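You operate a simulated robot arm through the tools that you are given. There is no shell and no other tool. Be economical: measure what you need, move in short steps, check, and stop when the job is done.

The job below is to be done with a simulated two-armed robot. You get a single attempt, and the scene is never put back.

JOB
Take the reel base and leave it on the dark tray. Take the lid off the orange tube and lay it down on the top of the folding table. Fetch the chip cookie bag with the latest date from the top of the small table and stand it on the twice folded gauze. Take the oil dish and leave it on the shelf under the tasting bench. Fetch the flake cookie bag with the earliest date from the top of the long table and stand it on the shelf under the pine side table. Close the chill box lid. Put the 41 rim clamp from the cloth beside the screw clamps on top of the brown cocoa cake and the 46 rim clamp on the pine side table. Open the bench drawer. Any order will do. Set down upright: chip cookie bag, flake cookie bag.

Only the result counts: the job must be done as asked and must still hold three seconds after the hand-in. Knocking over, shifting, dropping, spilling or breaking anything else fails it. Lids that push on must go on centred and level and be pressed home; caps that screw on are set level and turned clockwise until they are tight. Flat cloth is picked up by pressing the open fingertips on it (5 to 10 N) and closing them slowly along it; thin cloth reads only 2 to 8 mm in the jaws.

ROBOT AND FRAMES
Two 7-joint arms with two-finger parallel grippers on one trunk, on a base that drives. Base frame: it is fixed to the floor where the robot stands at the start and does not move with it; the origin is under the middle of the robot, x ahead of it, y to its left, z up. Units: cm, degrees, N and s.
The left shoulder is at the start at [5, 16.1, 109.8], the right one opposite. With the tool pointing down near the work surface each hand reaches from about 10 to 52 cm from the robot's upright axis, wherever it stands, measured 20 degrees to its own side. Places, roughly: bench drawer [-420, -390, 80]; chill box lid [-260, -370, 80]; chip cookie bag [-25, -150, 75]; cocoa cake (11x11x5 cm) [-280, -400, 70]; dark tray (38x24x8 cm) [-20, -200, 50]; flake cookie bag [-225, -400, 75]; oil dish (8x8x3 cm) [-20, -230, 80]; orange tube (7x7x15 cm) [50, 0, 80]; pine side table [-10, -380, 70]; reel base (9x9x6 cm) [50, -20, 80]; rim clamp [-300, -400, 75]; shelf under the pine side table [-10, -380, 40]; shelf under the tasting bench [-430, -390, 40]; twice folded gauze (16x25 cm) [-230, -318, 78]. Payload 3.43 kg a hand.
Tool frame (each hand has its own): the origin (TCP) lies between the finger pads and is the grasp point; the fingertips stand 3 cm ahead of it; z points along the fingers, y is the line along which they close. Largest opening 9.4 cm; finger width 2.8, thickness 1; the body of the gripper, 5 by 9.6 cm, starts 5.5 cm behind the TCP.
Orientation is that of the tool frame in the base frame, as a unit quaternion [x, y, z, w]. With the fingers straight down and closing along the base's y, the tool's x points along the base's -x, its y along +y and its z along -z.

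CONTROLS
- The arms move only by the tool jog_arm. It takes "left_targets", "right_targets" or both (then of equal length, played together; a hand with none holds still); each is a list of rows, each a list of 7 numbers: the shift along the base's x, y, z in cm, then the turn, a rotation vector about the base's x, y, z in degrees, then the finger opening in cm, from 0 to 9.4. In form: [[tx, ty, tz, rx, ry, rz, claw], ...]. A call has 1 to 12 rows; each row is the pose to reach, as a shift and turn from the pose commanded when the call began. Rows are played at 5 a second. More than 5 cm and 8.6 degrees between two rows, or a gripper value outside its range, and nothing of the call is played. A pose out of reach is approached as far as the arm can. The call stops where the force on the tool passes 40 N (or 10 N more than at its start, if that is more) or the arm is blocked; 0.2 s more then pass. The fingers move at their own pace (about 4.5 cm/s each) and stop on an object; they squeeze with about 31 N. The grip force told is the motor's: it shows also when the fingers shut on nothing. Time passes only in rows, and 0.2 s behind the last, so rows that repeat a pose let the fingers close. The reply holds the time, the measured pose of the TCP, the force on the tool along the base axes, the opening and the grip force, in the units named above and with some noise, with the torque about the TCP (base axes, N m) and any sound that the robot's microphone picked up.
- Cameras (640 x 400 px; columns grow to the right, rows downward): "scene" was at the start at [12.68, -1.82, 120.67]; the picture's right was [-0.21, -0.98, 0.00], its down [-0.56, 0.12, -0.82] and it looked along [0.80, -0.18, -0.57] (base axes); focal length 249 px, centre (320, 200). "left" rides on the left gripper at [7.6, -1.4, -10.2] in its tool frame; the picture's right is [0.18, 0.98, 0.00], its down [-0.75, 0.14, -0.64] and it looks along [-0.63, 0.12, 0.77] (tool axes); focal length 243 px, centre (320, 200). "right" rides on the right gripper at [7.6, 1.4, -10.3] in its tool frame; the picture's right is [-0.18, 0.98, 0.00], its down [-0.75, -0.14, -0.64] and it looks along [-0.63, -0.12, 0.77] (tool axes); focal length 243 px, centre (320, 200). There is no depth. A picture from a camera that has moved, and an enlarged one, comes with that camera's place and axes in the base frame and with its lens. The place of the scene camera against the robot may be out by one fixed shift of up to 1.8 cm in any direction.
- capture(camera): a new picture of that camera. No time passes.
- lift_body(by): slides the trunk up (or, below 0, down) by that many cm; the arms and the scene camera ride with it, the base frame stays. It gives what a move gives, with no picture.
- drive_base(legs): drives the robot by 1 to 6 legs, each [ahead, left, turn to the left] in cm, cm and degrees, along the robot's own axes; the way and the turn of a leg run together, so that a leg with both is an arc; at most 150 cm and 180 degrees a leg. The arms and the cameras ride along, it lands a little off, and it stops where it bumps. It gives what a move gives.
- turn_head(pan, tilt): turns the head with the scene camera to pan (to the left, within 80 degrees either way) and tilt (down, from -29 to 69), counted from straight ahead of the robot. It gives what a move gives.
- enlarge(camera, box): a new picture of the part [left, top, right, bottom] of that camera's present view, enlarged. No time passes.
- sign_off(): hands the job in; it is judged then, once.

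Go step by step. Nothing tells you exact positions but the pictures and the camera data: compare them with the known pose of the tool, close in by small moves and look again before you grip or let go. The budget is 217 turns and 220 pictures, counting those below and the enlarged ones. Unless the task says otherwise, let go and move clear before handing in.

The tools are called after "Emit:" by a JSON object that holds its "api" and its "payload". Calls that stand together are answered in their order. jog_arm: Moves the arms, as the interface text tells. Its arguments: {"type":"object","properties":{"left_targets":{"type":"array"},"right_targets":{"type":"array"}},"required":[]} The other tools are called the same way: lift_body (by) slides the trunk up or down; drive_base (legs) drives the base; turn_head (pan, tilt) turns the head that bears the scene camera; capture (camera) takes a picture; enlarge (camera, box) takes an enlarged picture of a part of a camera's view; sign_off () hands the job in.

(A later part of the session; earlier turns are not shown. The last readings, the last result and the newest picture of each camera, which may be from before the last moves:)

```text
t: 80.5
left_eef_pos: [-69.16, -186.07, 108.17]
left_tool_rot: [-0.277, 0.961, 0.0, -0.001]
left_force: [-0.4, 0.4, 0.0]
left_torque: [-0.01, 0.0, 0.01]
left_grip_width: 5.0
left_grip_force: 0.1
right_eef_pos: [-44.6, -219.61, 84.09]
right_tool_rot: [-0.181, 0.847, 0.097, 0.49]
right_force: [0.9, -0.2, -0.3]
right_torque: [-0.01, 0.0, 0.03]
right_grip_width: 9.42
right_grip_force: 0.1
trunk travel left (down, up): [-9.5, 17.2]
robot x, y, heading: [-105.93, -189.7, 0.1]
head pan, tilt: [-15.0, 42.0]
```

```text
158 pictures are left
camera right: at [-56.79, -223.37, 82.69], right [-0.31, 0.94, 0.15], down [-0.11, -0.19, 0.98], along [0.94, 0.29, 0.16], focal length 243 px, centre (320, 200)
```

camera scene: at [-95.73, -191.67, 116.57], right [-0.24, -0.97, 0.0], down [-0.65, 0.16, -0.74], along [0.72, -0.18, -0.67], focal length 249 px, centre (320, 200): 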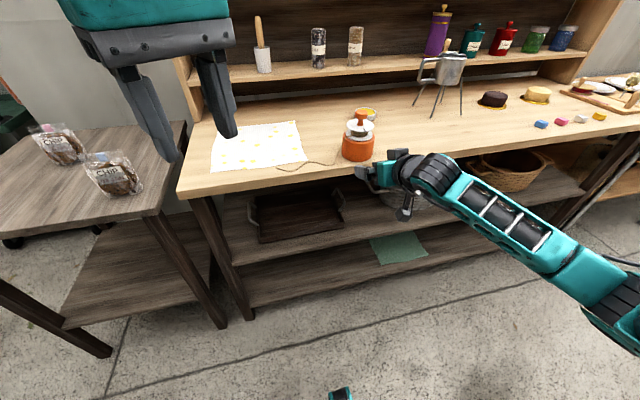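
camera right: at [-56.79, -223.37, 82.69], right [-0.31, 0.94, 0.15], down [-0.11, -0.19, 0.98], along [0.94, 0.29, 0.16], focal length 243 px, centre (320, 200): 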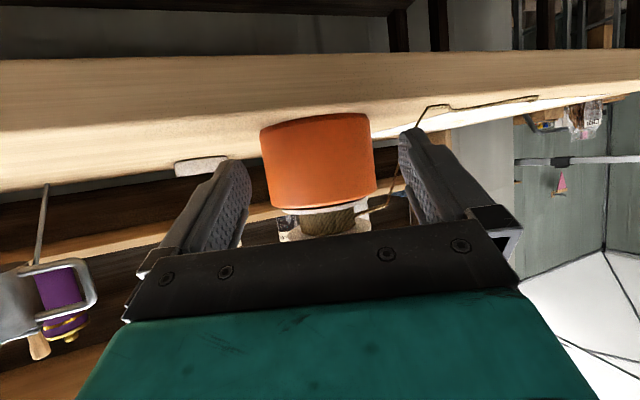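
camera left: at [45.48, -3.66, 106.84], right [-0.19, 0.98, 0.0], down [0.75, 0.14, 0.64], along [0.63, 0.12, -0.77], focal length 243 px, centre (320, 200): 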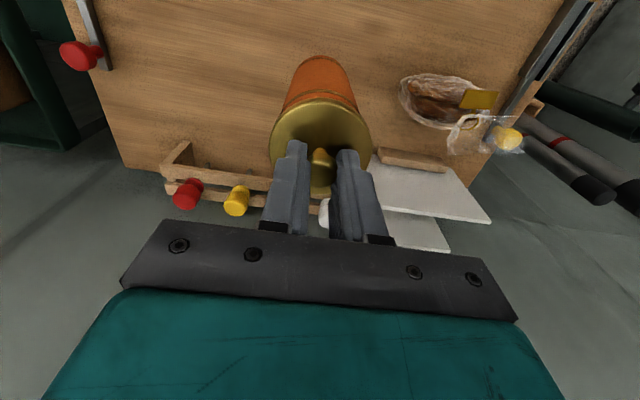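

Centred. I advance the remaining 5.6 cm.

Emit:
{"api": "jog_arm", "payload": {"right_targets": [[2, 0.8, 0, 0, 0, 0, 9.4], [3.8, 1.5, 0, 0, 0, 0, 9.4], [5.2, 2.1, 0, 0, 0, 0, 9.4]]}}

Emit:
{"api": "capture", "payload": {"camera": "right"}}

Emit:
{"api": "enlarge", "payload": {"camera": "scene", "box": [280, 80, 480, 205]}}

```text
t: 81.3
left_eef_pos: [-69.1, -185.98, 108.11]
left_tool_rot: [-0.278, 0.961, 0.0, 0.0]
left_force: [0.3, 0.4, -0.6]
left_torque: [0.0, -0.01, 0.02]
left_grip_width: 5.0
left_grip_force: 0.1
right_eef_pos: [-39.59, -217.38, 84.24]
right_tool_rot: [-0.181, 0.847, 0.097, 0.49]
right_force: [-0.5, 0.3, -0.6]
right_torque: [-0.01, 0.01, 0.0]
right_grip_width: 9.37
right_grip_force: 0.0
trunk travel left (down, up): [-9.5, 17.2]
robot x, y, heading: [-105.98, -189.47, -0.0]
head pan, tilt: [-15.0, 42.0]
```

```text
157 pictures are left
camera right: at [-51.62, -221.15, 82.71], right [-0.31, 0.94, 0.15], down [-0.11, -0.19, 0.98], along [0.94, 0.29, 0.17], focal length 243 px, centre (320, 200)
```

right: 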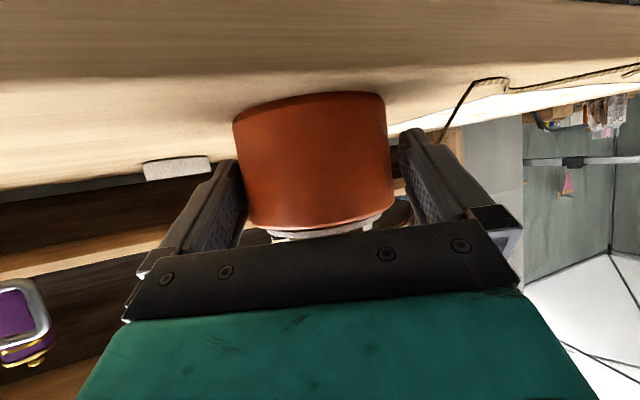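

```text
3.20 times, centred on (380, 142) of scene
camera zoom: at [-93.76, -191.75, 116.57], right [-0.26, -0.97, 0.0], down [-0.65, 0.17, -0.74], along [0.72, -0.19, -0.67], focal length 797 px, centre (128, 384)
```

zoom: 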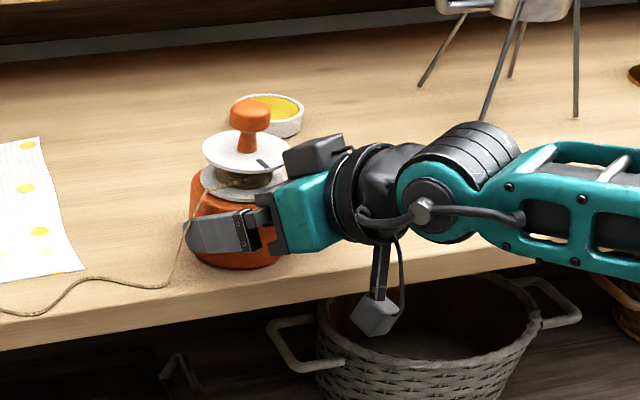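

The fingers straddle the pot. I close the grip and lift a little.

Emit:
{"api": "jog_arm", "payload": {"right_targets": [[0, 0, 0, 0, 0, 0, 8], [0, 0, 0, 0, 0, 0, 6.5], [0, 0, 0, 0, 0, 0, 6.5], [0, 0, 1, 0, 0, 0, 6.5], [0, 0, 3, 0, 0, 0, 6.5]]}}

Emit:
{"api": "enlarge", "payload": {"camera": "scene", "box": [280, 80, 480, 205]}}

Emit:
{"api": "capture", "payload": {"camera": "right"}}

```text
t: 82.5
left_eef_pos: [-69.12, -185.99, 108.17]
left_tool_rot: [-0.277, 0.961, 0.0, 0.001]
left_force: [0.1, 0.0, 0.6]
left_torque: [0.02, 0.04, -0.01]
left_grip_width: 4.99
left_grip_force: 0.0
right_eef_pos: [-39.39, -217.52, 87.16]
right_tool_rot: [-0.18, 0.847, 0.097, 0.49]
right_force: [0.6, -0.2, -1.6]
right_torque: [-0.03, 0.03, 0.02]
right_grip_width: 8.67
right_grip_force: 31.3
trunk travel left (down, up): [-9.5, 17.2]
robot x, y, heading: [-106.35, -189.71, 0.3]
head pan, tilt: [-15.0, 42.0]
```

```text
3.20 times, centred on (380, 142) of scene
camera zoom: at [-93.75, -191.76, 116.56], right [-0.26, -0.97, 0.0], down [-0.65, 0.17, -0.74], along [0.72, -0.19, -0.67], focal length 797 px, centre (128, 384)
```

zoom: 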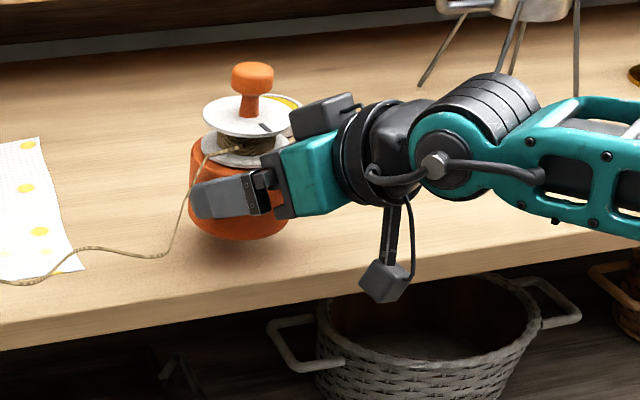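

```text
154 pictures are left
camera right: at [-51.6, -221.24, 85.73], right [-0.31, 0.94, 0.15], down [-0.11, -0.19, 0.98], along [0.94, 0.29, 0.16], focal length 243 px, centre (320, 200)
```

right: 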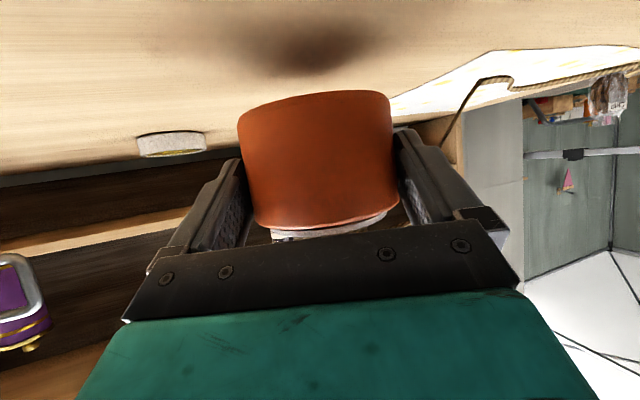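

The reel base is held from the front. I back off 24 cm, lower the trunk and bring the hand down to shelf level.

Emit:
{"api": "drive_base", "payload": {"legs": [[-24, 0, 0]]}}

Emit:
{"api": "lift_body", "payload": {"by": -9.4}}

Emit:
{"api": "jog_arm", "payload": {"right_targets": [[0, 0, -4.5, 0, 0, 0, 6.5], [0, 0, -9, 0, 0, 0, 6.5], [0, 0, -13.5, 0, 0, 0, 6.5], [0, 0, -17, 0, 0, 0, 6.5]]}}

Emit:
{"api": "turn_head", "payload": {"pan": -5, "tilt": 38}}

Emit:
{"api": "capture", "payload": {"camera": "scene"}}

```text
t: 84.3
left_eef_pos: [-93.32, -186.15, 108.1]
left_tool_rot: [-0.277, 0.961, 0.0, 0.0]
left_force: [0.8, 0.1, -0.2]
left_torque: [-0.01, 0.0, -0.04]
left_grip_width: 4.99
left_grip_force: 0.0
right_eef_pos: [-63.77, -217.75, 87.19]
right_tool_rot: [-0.18, 0.847, 0.097, 0.49]
right_force: [-0.1, 0.3, -1.3]
right_torque: [-0.03, 0.03, -0.01]
right_grip_width: 8.67
right_grip_force: 31.1
trunk travel left (down, up): [-9.5, 17.2]
robot x, y, heading: [-130.22, -189.66, 0.2]
head pan, tilt: [-15.0, 42.0]
```

```text
t: 85.6
left_eef_pos: [-93.13, -186.19, 98.7]
left_tool_rot: [-0.276, 0.961, 0.0, 0.0]
left_force: [1.2, 0.0, -0.7]
left_torque: [0.01, 0.0, -0.02]
left_grip_width: 5.02
left_grip_force: 0.1
right_eef_pos: [-63.65, -217.63, 77.67]
right_tool_rot: [-0.18, 0.847, 0.098, 0.49]
right_force: [-0.1, 0.4, -1.7]
right_torque: [0.0, 0.01, -0.03]
right_grip_width: 8.65
right_grip_force: 31.0
trunk travel left (down, up): [-0.1, 26.6]
robot x, y, heading: [-130.03, -189.73, 0.3]
head pan, tilt: [-15.0, 42.0]
```

```text
t: 86.6
left_eef_pos: [-93.24, -186.1, 98.71]
left_tool_rot: [-0.277, 0.961, 0.001, 0.0]
left_force: [-0.2, -0.1, 0.5]
left_torque: [0.01, 0.03, 0.04]
left_grip_width: 5.0
left_grip_force: 0.1
right_eef_pos: [-63.83, -217.72, 60.74]
right_tool_rot: [-0.18, 0.847, 0.098, 0.491]
right_force: [-0.8, 1.3, -2.1]
right_torque: [-0.02, 0.06, -0.04]
right_grip_width: 8.65
right_grip_force: 30.6
trunk travel left (down, up): [-0.1, 26.6]
robot x, y, heading: [-129.87, -189.71, 0.1]
head pan, tilt: [-15.0, 42.0]
```

```text
t: 87.3
left_eef_pos: [-93.24, -186.17, 98.77]
left_tool_rot: [-0.276, 0.961, 0.0, 0.0]
left_force: [0.3, -0.3, -0.2]
left_torque: [0.04, 0.01, 0.0]
left_grip_width: 4.98
left_grip_force: 0.0
right_eef_pos: [-63.81, -217.74, 60.69]
right_tool_rot: [-0.18, 0.847, 0.097, 0.49]
right_force: [0.0, 0.6, -2.6]
right_torque: [-0.01, 0.05, -0.01]
right_grip_width: 8.68
right_grip_force: 30.8
trunk travel left (down, up): [-0.1, 26.6]
robot x, y, heading: [-129.95, -189.78, 0.0]
head pan, tilt: [-5.0, 38.0]
```

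```text
153 pictures are left
camera scene: at [-117.4, -190.41, 107.76], right [-0.09, -1.0, 0.0], down [-0.61, 0.05, -0.79], along [0.78, -0.07, -0.62], focal length 249 px, centre (320, 200)
```

scene: 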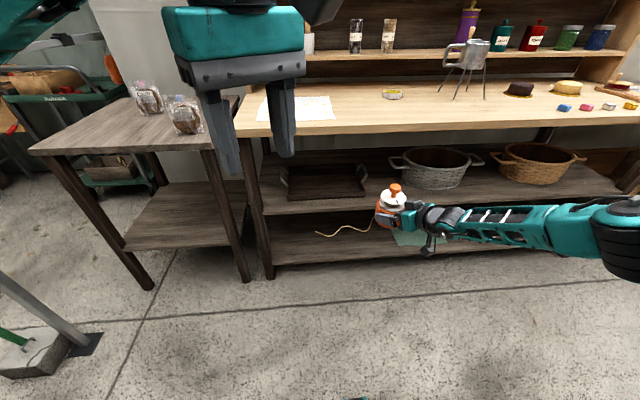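

Emit:
{"api": "capture", "payload": {"camera": "right"}}

Emit:
{"api": "enlarge", "payload": {"camera": "scene", "box": [250, 130, 450, 255]}}

```text
152 pictures are left
camera right: at [-75.93, -221.46, 59.25], right [-0.31, 0.94, 0.15], down [-0.11, -0.19, 0.98], along [0.94, 0.28, 0.16], focal length 243 px, centre (320, 200)
```

right: 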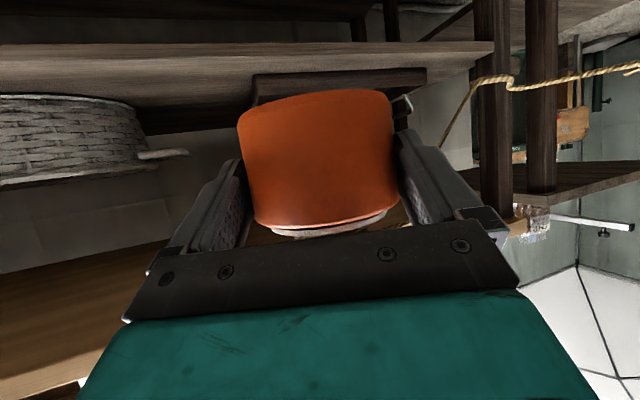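

```text
3.20 times, centred on (350, 192) of scene
camera zoom: at [-117.4, -190.41, 107.76], right [-0.09, -1.0, 0.0], down [-0.61, 0.05, -0.79], along [0.78, -0.07, -0.62], focal length 797 px, centre (224, 224)
```

zoom: 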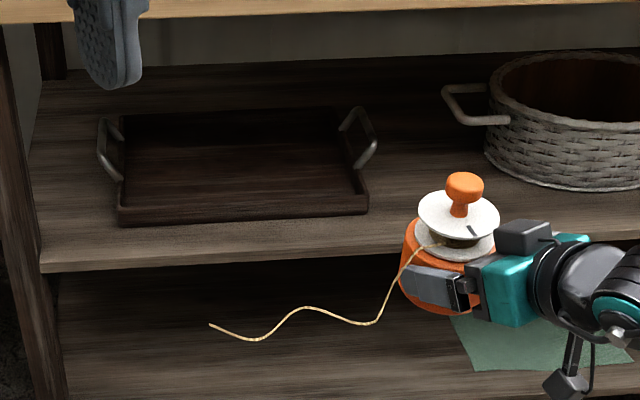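

The shelf is at z≈45.4; the tray spans x -38..-14, y -184..-216, rim ≈49. I drive so that the hand is just in front of the tray with the pot above rim height.

Emit:
{"api": "drive_base", "payload": {"legs": [[12, 14, 0]]}}

Emit:
{"api": "jog_arm", "payload": {"right_targets": [[0, 0, -2.5, 0, 0, 0, 6.5], [0, 0, -4.5, 0, 0, 0, 6.5]]}}

Emit:
{"api": "capture", "payload": {"camera": "scene"}}

Emit:
{"api": "capture", "payload": {"camera": "right"}}

```text
t: 89.2
left_eef_pos: [-81.36, -172.34, 98.79]
left_tool_rot: [-0.274, 0.962, 0.0, 0.0]
left_force: [-0.1, -0.3, -0.8]
left_torque: [0.01, -0.02, 0.01]
left_grip_width: 5.0
left_grip_force: 0.0
right_eef_pos: [-51.98, -204.16, 60.57]
right_tool_rot: [-0.178, 0.847, 0.097, 0.491]
right_force: [-0.8, 0.9, -2.4]
right_torque: [-0.04, 0.04, 0.0]
right_grip_width: 8.68
right_grip_force: 30.6
trunk travel left (down, up): [-0.1, 26.6]
robot x, y, heading: [-118.17, -175.8, -0.1]
head pan, tilt: [-5.0, 38.0]
```

```text
t: 89.8
left_eef_pos: [-81.43, -172.4, 98.71]
left_tool_rot: [-0.274, 0.962, 0.0, 0.001]
left_force: [0.0, -1.1, 1.0]
left_torque: [0.0, 0.01, 0.01]
left_grip_width: 4.99
left_grip_force: 0.0
right_eef_pos: [-52.06, -204.08, 56.12]
right_tool_rot: [-0.177, 0.848, 0.096, 0.491]
right_force: [-0.2, -0.4, -1.3]
right_torque: [-0.01, 0.04, 0.0]
right_grip_width: 8.68
right_grip_force: 31.5
trunk travel left (down, up): [-0.1, 26.6]
robot x, y, heading: [-118.2, -175.4, -0.2]
head pan, tilt: [-5.0, 38.0]
```

```text
150 pictures are left
camera scene: at [-105.48, -176.5, 107.76], right [-0.09, -1.0, 0.0], down [-0.61, 0.06, -0.79], along [0.78, -0.07, -0.62], focal length 249 px, centre (320, 200)
```

scene: 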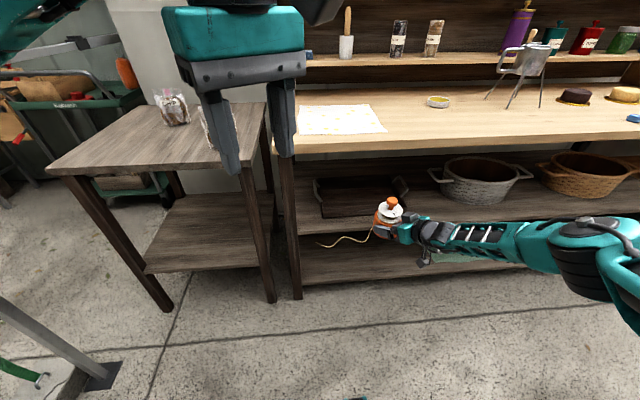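

```text
149 pictures are left
camera right: at [-64.24, -207.72, 54.61], right [-0.3, 0.94, 0.15], down [-0.11, -0.19, 0.97], along [0.95, 0.28, 0.16], focal length 243 px, centre (320, 200)
```

right: 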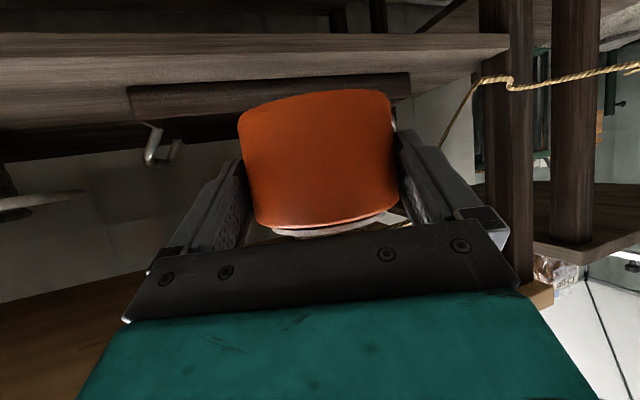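

I drive 19 cm forward to bring the pot above the tray.

Emit:
{"api": "drive_base", "payload": {"legs": [[19.5, 0, 0]]}}

Emit:
{"api": "capture", "payload": {"camera": "right"}}

Emit:
{"api": "turn_head", "payload": {"pan": -12, "tilt": 48}}

Emit:
{"api": "capture", "payload": {"camera": "scene"}}

```text
t: 91.3
left_eef_pos: [-62.1, -172.53, 98.69]
left_tool_rot: [-0.272, 0.962, 0.0, 0.0]
left_force: [0.2, 0.4, -0.2]
left_torque: [0.01, -0.02, -0.04]
left_grip_width: 5.0
left_grip_force: 0.1
right_eef_pos: [-32.99, -204.43, 56.05]
right_tool_rot: [-0.176, 0.848, 0.095, 0.491]
right_force: [0.5, -1.0, -2.3]
right_torque: [-0.01, 0.06, 0.01]
right_grip_width: 8.65
right_grip_force: 30.6
trunk travel left (down, up): [-0.1, 26.6]
robot x, y, heading: [-98.83, -176.11, -0.3]
head pan, tilt: [-5.0, 38.0]
```

```text
148 pictures are left
camera right: at [-45.15, -208.04, 54.62], right [-0.3, 0.94, 0.15], down [-0.11, -0.19, 0.98], along [0.95, 0.28, 0.16], focal length 243 px, centre (320, 200)
```

right: 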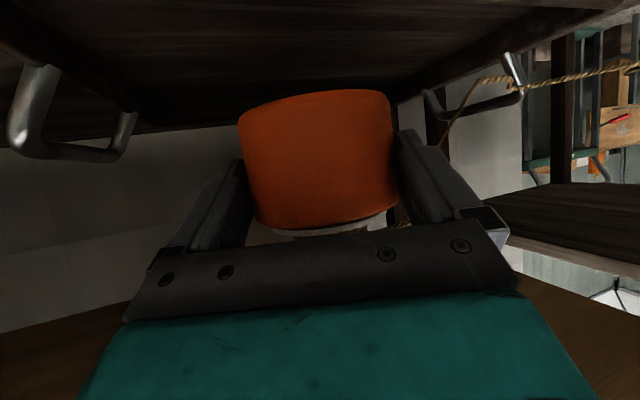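

```text
t: 92.1
left_eef_pos: [-62.29, -172.55, 98.62]
left_tool_rot: [-0.272, 0.962, 0.0, 0.0]
left_force: [0.2, -0.1, -1.4]
left_torque: [0.01, 0.02, -0.01]
left_grip_width: 5.01
left_grip_force: 0.0
right_eef_pos: [-33.08, -204.32, 56.15]
right_tool_rot: [-0.176, 0.848, 0.095, 0.491]
right_force: [0.1, 0.5, -2.0]
right_torque: [-0.03, 0.05, 0.0]
right_grip_width: 8.65
right_grip_force: 31.3
trunk travel left (down, up): [-0.1, 26.6]
robot x, y, heading: [-99.0, -175.93, -0.5]
head pan, tilt: [-12.0, 48.0]
```

```text
147 pictures are left
camera scene: at [-87.18, -177.54, 106.32], right [-0.22, -0.98, 0.0], down [-0.73, 0.16, -0.67], along [0.65, -0.14, -0.74], focal length 249 px, centre (320, 200)
```

scene: 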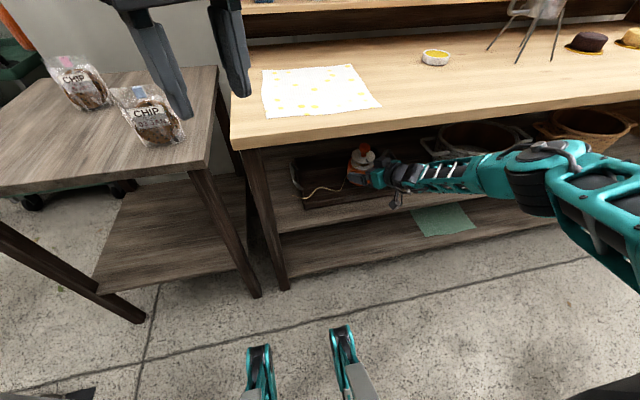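

The pot is over the tray. I move 2 cm deeper and lower until it touches.

Emit:
{"api": "jog_arm", "payload": {"right_targets": [[2, 0.5, 0, 0, 0, 0, 6.5], [2, 0.5, -2, 0, 0, 0, 6.5], [2, 0.5, -4, 0, 0, 0, 6.5], [2, 0.5, -4.7, 0, 0, 0, 6.5]]}}

Emit:
{"api": "capture", "payload": {"camera": "right"}}

Emit:
{"api": "enlarge", "payload": {"camera": "scene", "box": [280, 120, 440, 220]}}

```text
t: 93.1
left_eef_pos: [-62.1, -172.58, 98.73]
left_tool_rot: [-0.273, 0.962, 0.0, 0.0]
left_force: [-0.2, 0.1, 0.7]
left_torque: [-0.01, -0.01, -0.03]
left_grip_width: 5.02
left_grip_force: 0.1
right_eef_pos: [-31.13, -203.91, 54.1]
right_tool_rot: [-0.175, 0.848, 0.095, 0.491]
right_force: [0.0, 0.1, -2.3]
right_torque: [-0.01, 0.02, 0.01]
right_grip_width: 8.67
right_grip_force: 30.5
right hand out of reach, approached as far as the arm can: row 3, 4
trunk travel left (down, up): [-0.1, 26.6]
robot x, y, heading: [-99.13, -175.96, -0.4]
head pan, tilt: [-12.0, 48.0]
```

```text
146 pictures are left
camera right: at [-43.26, -207.51, 52.62], right [-0.3, 0.94, 0.15], down [-0.11, -0.19, 0.98], along [0.95, 0.28, 0.16], focal length 243 px, centre (320, 200)
```

right: 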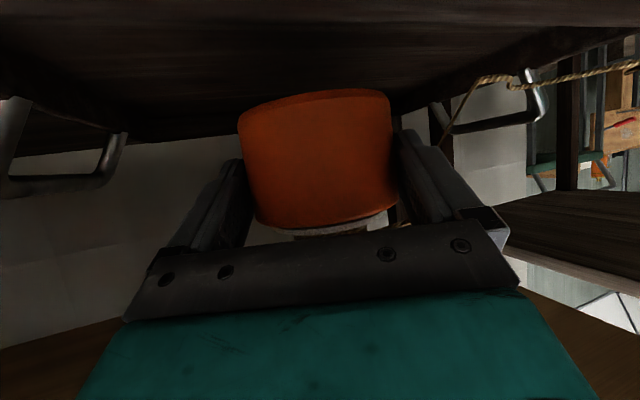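

```text
4.00 times, centred on (360, 170) of scene
camera zoom: at [-87.19, -177.54, 106.31], right [-0.22, -0.98, 0.0], down [-0.73, 0.16, -0.67], along [0.65, -0.14, -0.74], focal length 996 px, centre (160, 320)
```

zoom: 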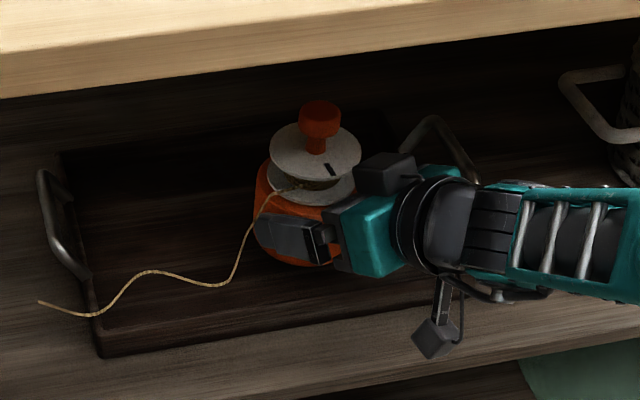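

Just short of reach. I raise slightly, pull the arm back 6 cm, drive 6 cm ahead, then lower.

Emit:
{"api": "jog_arm", "payload": {"right_targets": [[-1, 0, 1, 0, 0, 0, 6.5], [-4, -0.5, 1.8, 0, 0, 0, 6.5], [-7, -0.5, 1.8, 0, 0, 0, 6.5]]}}

Emit:
{"api": "drive_base", "payload": {"legs": [[7, 0, 0]]}}

Emit:
{"api": "jog_arm", "payload": {"right_targets": [[0, 0, -1, 0, 0, 0, 6.5], [0, 0, -2.5, 0, 0, 0, 6.5], [0, 0, -4, 0, 0, 0, 6.5]]}}

```text
t: 93.9
left_eef_pos: [-62.17, -172.59, 98.65]
left_tool_rot: [-0.272, 0.962, 0.0, 0.0]
left_force: [-0.6, -0.5, -0.1]
left_torque: [0.02, -0.01, 0.0]
left_grip_width: 5.03
left_grip_force: 0.1
right_eef_pos: [-38.2, -204.39, 56.2]
right_tool_rot: [-0.176, 0.848, 0.094, 0.491]
right_force: [0.0, -1.0, -1.6]
right_torque: [0.01, 0.07, -0.02]
right_grip_width: 8.69
right_grip_force: 31.2
trunk travel left (down, up): [-0.1, 26.6]
robot x, y, heading: [-98.76, -175.97, -0.7]
head pan, tilt: [-12.0, 48.0]
```

```text
t: 94.9
left_eef_pos: [-55.23, -172.6, 98.82]
left_tool_rot: [-0.273, 0.962, -0.001, 0.0]
left_force: [-0.1, 0.4, 1.0]
left_torque: [0.05, -0.04, -0.01]
left_grip_width: 5.01
left_grip_force: 0.1
right_eef_pos: [-31.29, -204.51, 56.25]
right_tool_rot: [-0.176, 0.848, 0.095, 0.491]
right_force: [0.0, -0.1, -1.2]
right_torque: [-0.04, 0.04, -0.01]
right_grip_width: 8.67
right_grip_force: 31.4
trunk travel left (down, up): [-0.1, 26.6]
robot x, y, heading: [-91.8, -176.02, -0.6]
head pan, tilt: [-12.0, 48.0]
```

```text
t: 95.7
left_eef_pos: [-55.21, -172.62, 98.61]
left_tool_rot: [-0.272, 0.962, 0.0, 0.0]
left_force: [1.0, 0.0, -0.1]
left_torque: [-0.01, 0.01, -0.04]
left_grip_width: 4.99
left_grip_force: 0.1
right_eef_pos: [-31.36, -204.61, 52.2]
right_tool_rot: [-0.176, 0.848, 0.095, 0.491]
right_force: [0.0, 0.0, -1.9]
right_torque: [-0.04, 0.0, -0.01]
right_grip_width: 8.67
right_grip_force: 31.2
trunk travel left (down, up): [-0.1, 26.6]
robot x, y, heading: [-92.31, -175.53, -0.5]
head pan, tilt: [-12.0, 48.0]
```

Works. I keep lowering in small steps until contact.

Emit:
{"api": "jog_arm", "payload": {"right_targets": [[0, 0, -0.8, 0, 0, 0, 6.5], [0, 0, -1.2, 0, 0, 0, 6.5], [0, 0, -1.5, 0, 0, 0, 6.5], [0, 0, -1.8, 0, 0, 0, 6.5], [0, 0, -2.1, 0, 0, 0, 6.5]]}}

Emit:
{"api": "capture", "payload": {"camera": "right"}}

```text
t: 96.9
left_eef_pos: [-55.24, -172.63, 98.73]
left_tool_rot: [-0.272, 0.962, -0.001, 0.0]
left_force: [-0.8, 0.5, 0.1]
left_torque: [0.0, 0.0, 0.01]
left_grip_width: 5.0
left_grip_force: 0.1
right_eef_pos: [-31.31, -204.58, 50.07]
right_tool_rot: [-0.174, 0.848, 0.094, 0.492]
right_force: [-0.2, -0.1, 1.1]
right_torque: [0.14, 0.02, 0.01]
right_grip_width: 8.68
right_grip_force: 31.2
trunk travel left (down, up): [-0.1, 26.6]
robot x, y, heading: [-92.19, -175.7, -0.5]
head pan, tilt: [-12.0, 48.0]
```

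```text
144 pictures are left
camera right: at [-43.46, -208.15, 48.61], right [-0.3, 0.94, 0.15], down [-0.12, -0.19, 0.97], along [0.95, 0.28, 0.17], focal length 243 px, centre (320, 200)
```

right: 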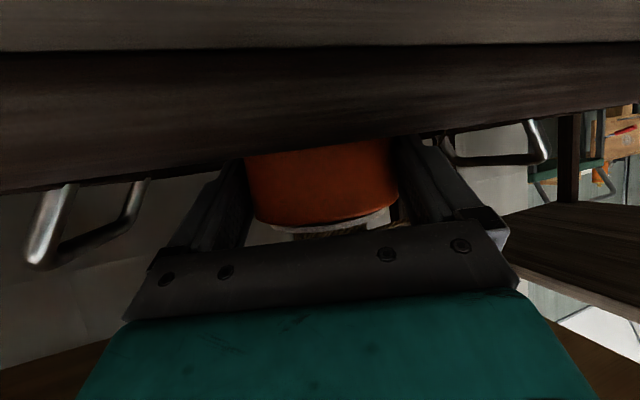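

Emit:
{"api": "jog_arm", "payload": {"right_targets": [[0, 0, -0.3, 0, 0, 0, 6.5], [0, 0, -0.3, 0, 0, 0, 9.4], [0, 0, -0.2, 0, 0, 0, 9.4], [0, 0, -0.2, 0, 0, 0, 9.4]]}}

Emit:
{"api": "enlarge", "payload": {"camera": "scene", "box": [280, 120, 440, 220]}}

```text
t: 97.9
left_eef_pos: [-55.27, -172.66, 98.78]
left_tool_rot: [-0.273, 0.962, 0.0, 0.0]
left_force: [0.4, 1.3, 0.4]
left_torque: [0.01, 0.0, -0.01]
left_grip_width: 5.0
left_grip_force: 0.0
right_eef_pos: [-31.42, -204.5, 49.88]
right_tool_rot: [-0.176, 0.848, 0.095, 0.491]
right_force: [-0.1, 0.0, -0.1]
right_torque: [-0.05, 0.01, -0.05]
right_grip_width: 9.42
right_grip_force: 0.0
trunk travel left (down, up): [-0.1, 26.6]
robot x, y, heading: [-91.88, -175.97, -0.6]
head pan, tilt: [-12.0, 48.0]
```

```text
4.00 times, centred on (360, 170) of scene
camera zoom: at [-80.3, -177.6, 106.32], right [-0.22, -0.98, 0.0], down [-0.73, 0.16, -0.67], along [0.65, -0.14, -0.74], focal length 996 px, centre (160, 320)
```

zoom: 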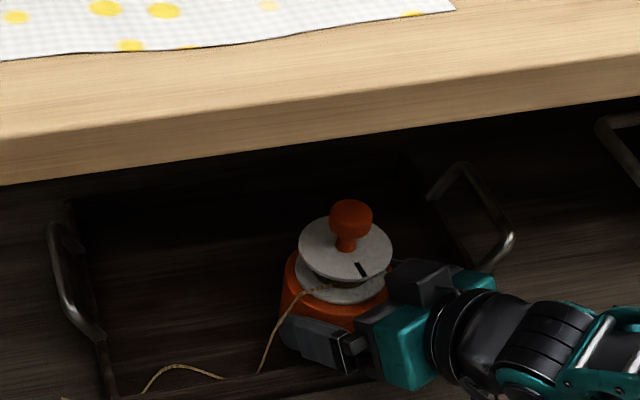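

Released. I retreat up-and-back along the finger direction, then drive back.

Emit:
{"api": "jog_arm", "payload": {"right_targets": [[-1.6, -0.66, 0.8, 0, 0, 0, 9.4], [-3.2, -1.3, 1.6, 0, 0, 0, 9.4], [-4.8, -2, 2.6, 0, 0, 0, 9.4], [-6.4, -2.6, 4, 0, 0, 0, 9.4]]}}

Emit:
{"api": "drive_base", "payload": {"legs": [[-25, 0, 0]]}}

Emit:
{"api": "turn_head", "payload": {"pan": 8, "tilt": 38}}

Emit:
{"api": "capture", "payload": {"camera": "scene"}}

```text
t: 98.9
left_eef_pos: [-55.42, -172.61, 98.66]
left_tool_rot: [-0.272, 0.962, 0.0, 0.0]
left_force: [0.3, 0.7, 0.3]
left_torque: [-0.03, -0.01, 0.0]
left_grip_width: 5.0
left_grip_force: 0.0
right_eef_pos: [-37.63, -207.13, 53.81]
right_tool_rot: [-0.176, 0.848, 0.095, 0.491]
right_force: [-0.5, 0.2, 0.5]
right_torque: [0.01, -0.02, 0.01]
right_grip_width: 9.39
right_grip_force: 0.0
trunk travel left (down, up): [-0.1, 26.6]
robot x, y, heading: [-92.09, -175.94, -0.2]
head pan, tilt: [-12.0, 48.0]
```

```text
t: 100.7
left_eef_pos: [-79.74, -172.42, 98.7]
left_tool_rot: [-0.271, 0.963, 0.0, 0.0]
left_force: [0.3, 0.0, 0.6]
left_torque: [0.01, 0.02, 0.0]
left_grip_width: 4.99
left_grip_force: 0.1
right_eef_pos: [-62.31, -206.94, 53.74]
right_tool_rot: [-0.177, 0.848, 0.096, 0.491]
right_force: [0.1, -0.6, -0.3]
right_torque: [0.01, 0.01, -0.03]
right_grip_width: 9.42
right_grip_force: 0.0
trunk travel left (down, up): [-0.1, 26.6]
robot x, y, heading: [-116.46, -175.8, -0.5]
head pan, tilt: [-12.0, 48.0]
```

```text
t: 101.5
left_eef_pos: [-79.84, -172.49, 98.7]
left_tool_rot: [-0.271, 0.963, 0.0, 0.0]
left_force: [0.0, -0.5, 0.8]
left_torque: [-0.02, 0.04, -0.01]
left_grip_width: 5.01
left_grip_force: 0.1
right_eef_pos: [-62.26, -207.0, 53.8]
right_tool_rot: [-0.175, 0.847, 0.094, 0.492]
right_force: [-1.8, -0.4, 0.7]
right_torque: [0.0, 0.01, -0.07]
right_grip_width: 9.41
right_grip_force: 0.0
trunk travel left (down, up): [-0.1, 26.6]
robot x, y, heading: [-116.84, -175.82, -0.5]
head pan, tilt: [8.0, 38.0]
```

```text
142 pictures are left
camera scene: at [-103.97, -174.56, 107.76], right [0.13, -0.99, 0.0], down [-0.61, -0.08, -0.79], along [0.78, 0.1, -0.62], focal length 249 px, centre (320, 200)
```

scene: 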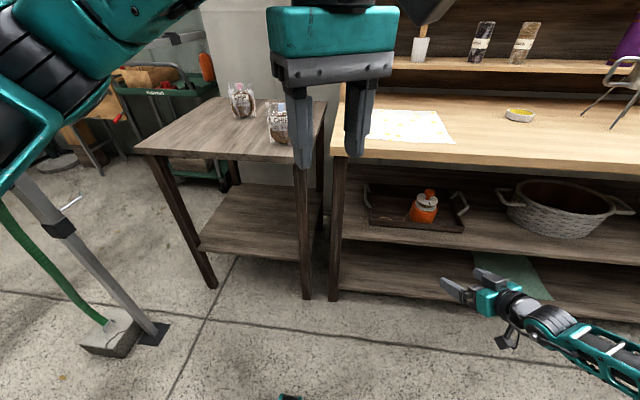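

The reel base stands in the tray. Next come the chip bags; I raise the trunk, straighten the right hand and look at the dates.

Emit:
{"api": "lift_body", "payload": {"by": 17}}

Emit:
{"api": "jog_arm", "payload": {"right_targets": [[0, 0, 2, 0, 6, -4, 9.4], [0, 0, 5, 0, 13, -8, 9.4], [0, 0, 9, 0, 20, -12, 9.4], [0, 0, 13, 0, 27, -16, 9.4], [0, 0, 17, 0, 34, -19, 9.4], [0, 0, 21, 0, 41, -22, 9.4]]}}

Emit:
{"api": "turn_head", "payload": {"pan": 25, "tilt": 28}}

Emit:
{"api": "capture", "payload": {"camera": "scene"}}

```text
t: 103.4
left_eef_pos: [-79.81, -172.46, 115.83]
left_tool_rot: [-0.272, 0.962, 0.0, 0.0]
left_force: [0.9, -1.5, -0.3]
left_torque: [0.0, 0.0, 0.03]
left_grip_width: 5.03
left_grip_force: 0.1
right_eef_pos: [-62.24, -206.99, 70.86]
right_tool_rot: [-0.176, 0.848, 0.095, 0.491]
right_force: [-0.6, 0.0, 0.1]
right_torque: [-0.01, -0.01, 0.01]
right_grip_width: 9.41
right_grip_force: 0.0
trunk travel left (down, up): [-17.1, 9.6]
robot x, y, heading: [-116.83, -175.85, -0.6]
head pan, tilt: [8.0, 38.0]
```

```text
t: 104.8
left_eef_pos: [-79.82, -172.5, 115.62]
left_tool_rot: [-0.272, 0.962, 0.0, -0.001]
left_force: [0.7, -0.5, -0.5]
left_torque: [-0.02, -0.06, -0.04]
left_grip_width: 4.99
left_grip_force: 0.1
right_eef_pos: [-62.31, -207.03, 91.86]
right_tool_rot: [0.03, 0.983, 0.056, 0.173]
right_force: [-0.6, -0.2, -0.1]
right_torque: [0.01, -0.02, 0.01]
right_grip_width: 9.43
right_grip_force: 0.0
trunk travel left (down, up): [-17.1, 9.6]
robot x, y, heading: [-116.81, -175.74, -0.6]
head pan, tilt: [8.0, 38.0]
```

```text
t: 105.6
left_eef_pos: [-79.74, -172.49, 115.78]
left_tool_rot: [-0.271, 0.963, 0.0, 0.0]
left_force: [-0.5, 0.5, 0.4]
left_torque: [-0.02, -0.03, -0.01]
left_grip_width: 4.99
left_grip_force: 0.1
right_eef_pos: [-62.31, -206.99, 91.9]
right_tool_rot: [0.031, 0.983, 0.056, 0.174]
right_force: [0.8, -0.3, -0.5]
right_torque: [0.01, 0.03, -0.03]
right_grip_width: 9.41
right_grip_force: 0.1
trunk travel left (down, up): [-17.1, 9.6]
robot x, y, heading: [-116.41, -175.9, -0.4]
head pan, tilt: [25.0, 28.0]
```

```text
141 pictures are left
camera scene: at [-104.23, -171.91, 126.31], right [0.41, -0.91, 0.0], down [-0.43, -0.19, -0.88], along [0.8, 0.36, -0.47], focal length 249 px, centre (320, 200)
```

scene: 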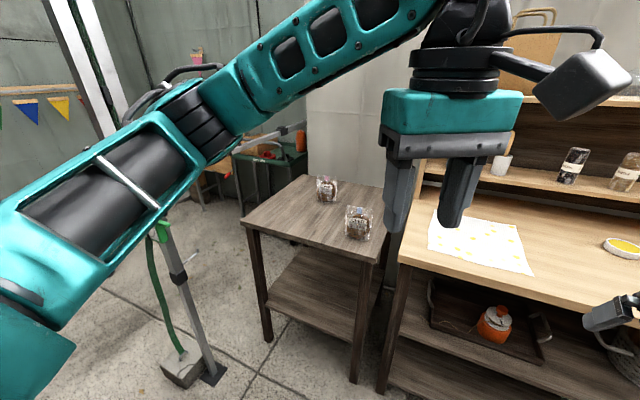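

Emit:
{"api": "enlarge", "payload": {"camera": "scene", "box": [300, 165, 390, 250]}}

Emit:
{"api": "drive_base", "payload": {"legs": [[25, 20, 0]]}}

Emit:
{"api": "turn_head", "payload": {"pan": 10, "tilt": 35}}

Emit:
{"api": "capture", "payload": {"camera": "scene"}}

```text
4.71 times, centred on (345, 208) of scene
camera zoom: at [-104.23, -171.91, 126.31], right [0.41, -0.91, 0.0], down [-0.43, -0.19, -0.88], along [0.8, 0.36, -0.47], focal length 1172 px, centre (202, 165)
```

zoom: 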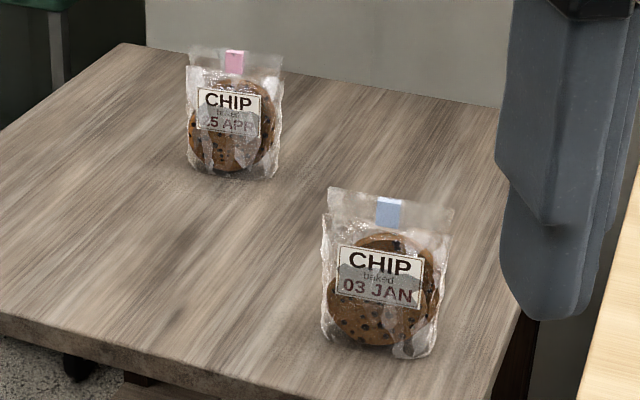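

```text
t: 108.0
left_eef_pos: [-54.32, -152.83, 115.68]
left_tool_rot: [-0.271, 0.962, 0.0, 0.0]
left_force: [-0.1, 0.7, 0.7]
left_torque: [-0.03, 0.04, 0.0]
left_grip_width: 5.0
left_grip_force: 0.0
right_eef_pos: [-36.92, -187.55, 91.9]
right_tool_rot: [0.03, 0.983, 0.056, 0.173]
right_force: [0.1, -0.1, 0.3]
right_torque: [0.03, 0.01, 0.02]
right_grip_width: 9.38
right_grip_force: 0.0
trunk travel left (down, up): [-17.1, 9.6]
robot x, y, heading: [-91.19, -155.97, -0.5]
head pan, tilt: [25.0, 28.0]
```

```text
t: 108.8
left_eef_pos: [-54.33, -152.98, 115.74]
left_tool_rot: [-0.271, 0.963, 0.0, 0.0]
left_force: [0.1, -0.1, 0.0]
left_torque: [-0.02, -0.01, -0.02]
left_grip_width: 5.0
left_grip_force: 0.0
right_eef_pos: [-36.97, -187.6, 91.82]
right_tool_rot: [0.032, 0.983, 0.056, 0.174]
right_force: [-0.1, -0.4, -0.6]
right_torque: [-0.01, 0.01, -0.02]
right_grip_width: 9.42
right_grip_force: 0.0
trunk travel left (down, up): [-17.1, 9.6]
robot x, y, heading: [-91.26, -156.29, -0.8]
head pan, tilt: [10.0, 35.0]
```

```text
139 pictures are left
camera scene: at [-78.43, -154.63, 125.22], right [0.16, -0.99, 0.0], down [-0.57, -0.09, -0.82], along [0.81, 0.13, -0.57], focal length 249 px, centre (320, 200)
```

scene: 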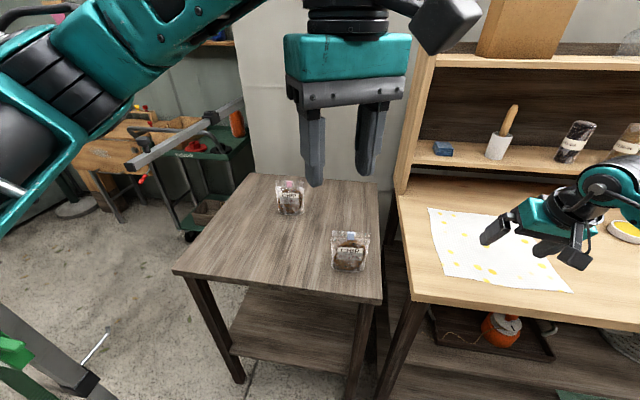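

Dates read "?5 APR" (pink) and "03 JAN" (blue): the April bag, at about [-8,-132] on a top at z≈69, is the one. It is best reached from the table's north side. First I straighten both hands.

Emit:
{"api": "jog_arm", "payload": {"left_targets": [[0, 2, 0, 0, 0, -8, 9.4], [0, 4, 0, 0, 0, -16, 9.4], [0, 6, 0, 0, 0, -24, 9.4], [0, 8, 0, 0, 0, -31, 9.4], [0, 10, 0, 0, 0, -31, 9.4]], "right_targets": [[-3, 0, 3, -1.6, 5, 0.8, 9.4], [-6, 0, 7, -3.2, 10, 1.7, 9.4], [-9, 0.5, 11, -4.8, 15, 2.6, 9.4], [-12, 1, 15, -6.5, 20, 3.5, 9.4], [-15, 1, 19, -6.5, 20, 3.5, 9.4]]}}

Emit:
{"api": "drive_base", "payload": {"legs": [[-38, 0, 0], [0, 94, 0], [100, 0, 0], [0, 0, -89]]}}

Emit:
{"api": "turn_head", "payload": {"pan": 0, "tilt": 45}}

Emit:
{"api": "capture", "payload": {"camera": "scene"}}

```text
refused: row 3 steps farther than a row can; nothing moved
```

```text
t: 120.0
left_eef_pos: [-88.77, -59.0, 115.75]
left_tool_rot: [-0.275, 0.962, 0.0, 0.001]
left_force: [0.1, 1.3, 0.1]
left_torque: [0.0, 0.01, 0.0]
left_grip_width: 5.02
left_grip_force: 0.0
right_eef_pos: [-71.56, -93.25, 91.94]
right_tool_rot: [0.031, 0.984, 0.057, 0.163]
right_force: [-9.1, 2.6, 6.5]
right_torque: [-0.23, 0.11, -0.31]
right_grip_width: 9.24
right_grip_force: 0.1
trunk travel left (down, up): [-17.1, 9.6]
robot x, y, heading: [-125.38, -62.23, -0.2]
head pan, tilt: [10.0, 35.0]
stopped in leg 3: the force on the tool passed its limit at 53 N (the readings are from after the stop); the commanded pose is now the measured one
```

```text
t: 120.7
left_eef_pos: [-88.76, -58.81, 115.91]
left_tool_rot: [-0.275, 0.961, -0.001, 0.001]
left_force: [-0.5, 0.0, 0.9]
left_torque: [-0.01, 0.0, -0.02]
left_grip_width: 5.0
left_grip_force: 0.1
right_eef_pos: [-71.57, -93.42, 91.89]
right_tool_rot: [0.031, 0.984, 0.057, 0.164]
right_force: [-13.2, 1.6, 10.0]
right_torque: [-0.39, 0.19, -0.5]
right_grip_width: 9.27
right_grip_force: 0.0
trunk travel left (down, up): [-17.1, 9.6]
robot x, y, heading: [-125.36, -62.37, -0.2]
head pan, tilt: [0.0, 45.0]
```

```text
138 pictures are left
camera scene: at [-113.43, -62.29, 123.77], right [0.0, -1.0, 0.0], down [-0.71, 0.0, -0.71], along [0.71, 0.0, -0.71], focal length 249 px, centre (320, 200)
```

scene: 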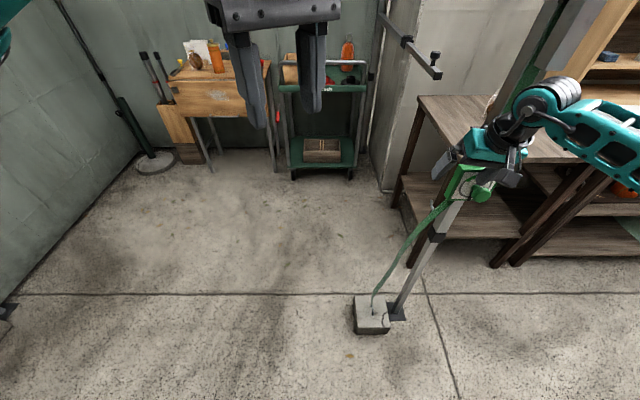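

The jog was refused and the right hand bumped the pole. I back away gently and check.

Emit:
{"api": "drive_base", "payload": {"legs": [[-12, 0, 0]]}}

Emit:
{"api": "capture", "payload": {"camera": "scene"}}

Emit:
{"api": "capture", "payload": {"camera": "right"}}

```text
t: 122.0
left_eef_pos: [-100.97, -58.77, 115.71]
left_tool_rot: [-0.275, 0.961, 0.0, 0.0]
left_force: [-0.4, 0.0, 0.1]
left_torque: [0.0, 0.0, -0.01]
left_grip_width: 5.0
left_grip_force: 0.0
right_eef_pos: [-83.69, -93.27, 91.77]
right_tool_rot: [0.03, 0.984, 0.057, 0.164]
right_force: [-0.7, 0.1, -0.2]
right_torque: [0.01, -0.03, -0.02]
right_grip_width: 9.38
right_grip_force: 0.1
trunk travel left (down, up): [-17.1, 9.6]
robot x, y, heading: [-137.44, -62.26, 0.0]
head pan, tilt: [0.0, 45.0]
```

```text
137 pictures are left
camera scene: at [-125.52, -62.31, 123.75], right [0.0, -1.0, 0.0], down [-0.71, 0.0, -0.71], along [0.71, 0.0, -0.71], focal length 249 px, centre (320, 200)
```

scene: 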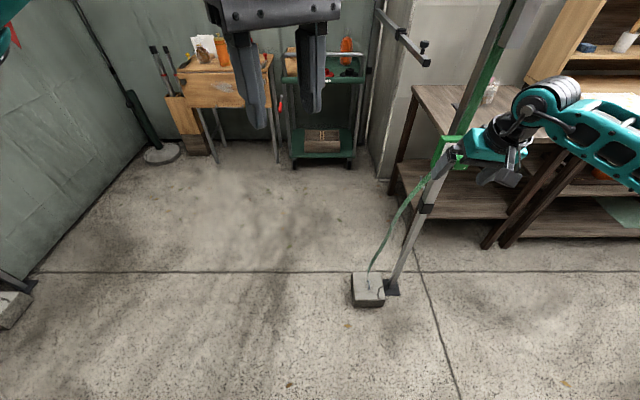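

```text
136 pictures are left
camera right: at [-94.01, -92.27, 99.14], right [0.21, 0.96, 0.18], down [0.5, -0.26, 0.83], along [0.84, -0.09, -0.53], focal length 243 px, centre (320, 200)
```

right: 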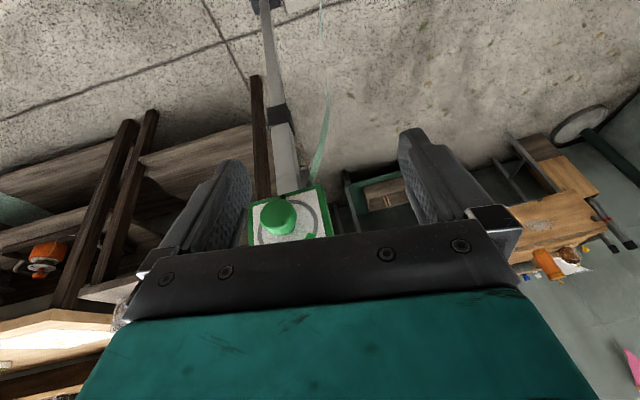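

The pole is unmoved. Now the hand straightening with shorter rows.

Emit:
{"api": "jog_arm", "payload": {"left_targets": [[0, 2, 0, 0, 0, -8, 9.4], [0, 4, 0, 0, 0, -16, 9.4], [0, 6, 0, 0, 0, -24, 9.4], [0, 8, 0, 0, 0, -31, 9.4], [0, 8, 0, 0, 0, -31, 9.4], [0, 8, 0, 0, 0, -31, 9.4]], "right_targets": [[-3, 0, 3, -1.2, 4, 0.8, 9.4], [-6, 0, 6, -2.4, 8, 1.4, 9.4], [-9, 0.5, 9, -3.6, 12, 2, 9.4], [-12, 1, 12, -4.8, 15, 2.6, 9.4], [-15, 1, 15, -6, 17.5, 3.2, 9.4], [-17, 1, 18, -6.5, 19, 3.5, 9.4]]}}

```text
t: 123.4
left_eef_pos: [-100.92, -50.86, 115.88]
left_tool_rot: [-0.009, 1.0, 0.001, 0.0]
left_force: [0.5, 0.7, 0.2]
left_torque: [0.02, 0.01, -0.01]
left_grip_width: 9.41
left_grip_force: 0.1
right_eef_pos: [-100.77, -92.14, 110.18]
right_tool_rot: [0.0, 1.0, 0.001, -0.002]
right_force: [0.1, -0.4, -0.8]
right_torque: [-0.05, 0.03, 0.01]
right_grip_width: 9.39
right_grip_force: 0.0
trunk travel left (down, up): [-17.1, 9.6]
robot x, y, heading: [-137.79, -62.42, -0.2]
head pan, tilt: [0.0, 45.0]
```

Now drive round to the north side of the small table.

Emit:
{"api": "drive_base", "payload": {"legs": [[0, 30, 0], [112, 0, 0], [0, 0, -90], [24, 0, 0]]}}

Emit:
{"api": "capture", "payload": {"camera": "scene"}}

Emit:
{"api": "capture", "payload": {"camera": "left"}}

```text
t: 137.0
left_eef_pos: [-14.75, -92.11, 115.77]
left_tool_rot: [0.691, 0.723, -0.001, 0.0]
left_force: [-0.8, 0.4, 0.2]
left_torque: [0.0, -0.02, 0.0]
left_grip_width: 9.41
left_grip_force: 0.0
right_eef_pos: [-56.09, -93.56, 110.09]
right_tool_rot: [0.697, 0.717, 0.001, -0.001]
right_force: [-1.0, 0.5, -0.5]
right_torque: [0.01, -0.01, -0.03]
right_grip_width: 9.39
right_grip_force: 0.1
trunk travel left (down, up): [-17.1, 9.6]
robot x, y, heading: [-27.02, -55.8, -88.4]
head pan, tilt: [0.0, 45.0]
```

```text
135 pictures are left
camera scene: at [-26.91, -67.78, 123.73], right [-1.0, -0.03, 0.0], down [-0.02, 0.71, -0.71], along [0.02, -0.71, -0.71], focal length 249 px, centre (320, 200)
```

scene: 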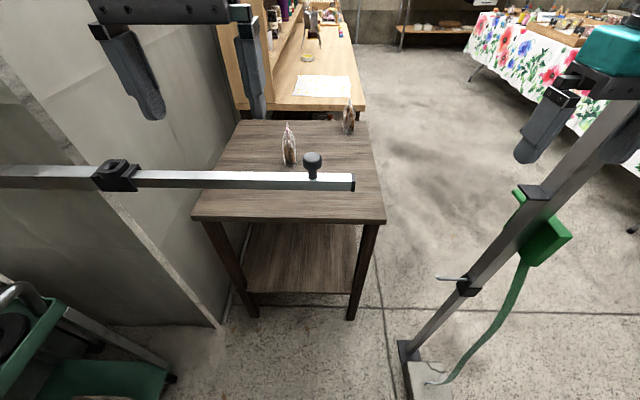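

```text
134 pictures are left
camera left: at [-16.36, -84.57, 126.13], right [0.97, 0.23, 0.0], down [0.18, -0.75, 0.64], along [0.15, -0.62, -0.77], focal length 243 px, centre (320, 200)
```

left: 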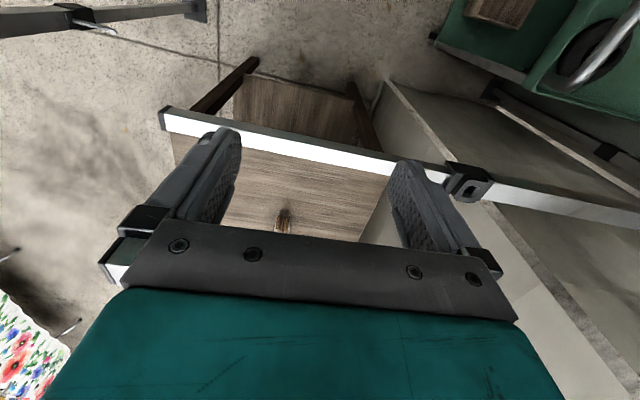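

A wall bar blocks this side at z≈99, so I'll instead take the April bag from the front (west) with a forward-tilted left hand. I drive back around.

Emit:
{"api": "drive_base", "payload": {"legs": [[-25, 0, 0], [0, 0, 88.5], [-110, 0, 0], [0, -127, 0]]}}

Emit:
{"api": "jog_arm", "payload": {"left_targets": [[0, 0, -3, 0, -8, 0, 9.4], [0, 0, -6, 0, -16, 0, 9.4], [0, 1, -9, 0, -24, 0, 9.4], [0, 2, -12, 0, -32, 0, 9.4], [3, 4, -15, 0, -40, 0, 9.4], [6, 6, -17, 0, -48, 0, 9.4], [10, 8, -18, 0, -55, 0, 9.4]]}}

Emit:
{"api": "turn_head", "payload": {"pan": 20, "tilt": 30}}

Emit:
{"api": "capture", "payload": {"camera": "scene"}}

```text
t: 158.9
left_eef_pos: [-100.62, -147.65, 115.9]
left_tool_rot: [-0.012, 1.0, 0.0, 0.001]
left_force: [-0.5, -0.2, 0.9]
left_torque: [0.01, 0.01, -0.03]
left_grip_width: 9.41
left_grip_force: 0.1
right_eef_pos: [-100.11, -189.18, 110.07]
right_tool_rot: [-0.004, 1.0, 0.0, -0.002]
right_force: [0.1, 0.8, 1.6]
right_torque: [0.02, 0.01, -0.02]
right_grip_width: 9.43
right_grip_force: 0.0
trunk travel left (down, up): [-17.1, 9.6]
robot x, y, heading: [-137.41, -159.59, 0.2]
head pan, tilt: [0.0, 45.0]
```

```text
t: 160.5
left_eef_pos: [-90.69, -139.54, 97.68]
left_tool_rot: [-0.009, 0.887, -0.006, 0.462]
left_force: [0.9, 0.2, -0.6]
left_torque: [0.02, 0.0, 0.0]
left_grip_width: 9.38
left_grip_force: 0.0
right_eef_pos: [-100.02, -189.02, 110.19]
right_tool_rot: [-0.003, 1.0, 0.0, -0.002]
right_force: [0.7, -0.4, -0.4]
right_torque: [0.02, 0.01, -0.02]
right_grip_width: 9.41
right_grip_force: 0.2
trunk travel left (down, up): [-17.1, 9.6]
robot x, y, heading: [-137.37, -159.56, -0.1]
head pan, tilt: [0.0, 45.0]
```

```text
t: 161.3
left_eef_pos: [-90.77, -139.6, 97.72]
left_tool_rot: [-0.01, 0.887, -0.005, 0.461]
left_force: [-0.3, 0.4, 0.9]
left_torque: [-0.01, -0.03, 0.01]
left_grip_width: 9.4
left_grip_force: 0.0
right_eef_pos: [-100.23, -189.11, 109.98]
right_tool_rot: [-0.003, 1.0, 0.001, -0.001]
right_force: [-0.5, 0.2, 0.0]
right_torque: [0.04, 0.01, 0.02]
right_grip_width: 9.37
right_grip_force: 0.1
trunk travel left (down, up): [-17.1, 9.6]
robot x, y, heading: [-137.3, -159.33, 0.3]
head pan, tilt: [20.0, 30.0]
```

```text
133 pictures are left
camera scene: at [-124.81, -156.21, 125.99], right [0.35, -0.94, 0.0], down [-0.47, -0.17, -0.87], along [0.81, 0.3, -0.5], focal length 249 px, centre (320, 200)
```

scene: 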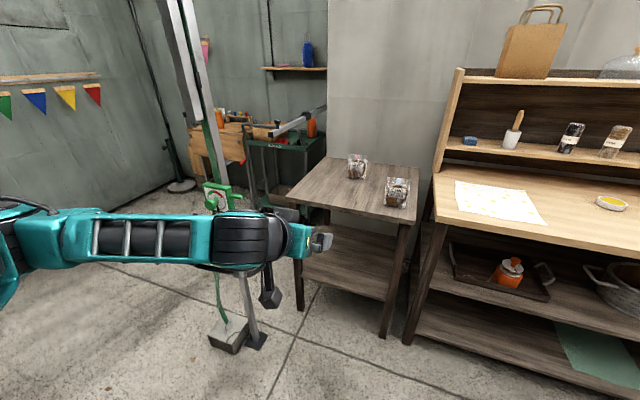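

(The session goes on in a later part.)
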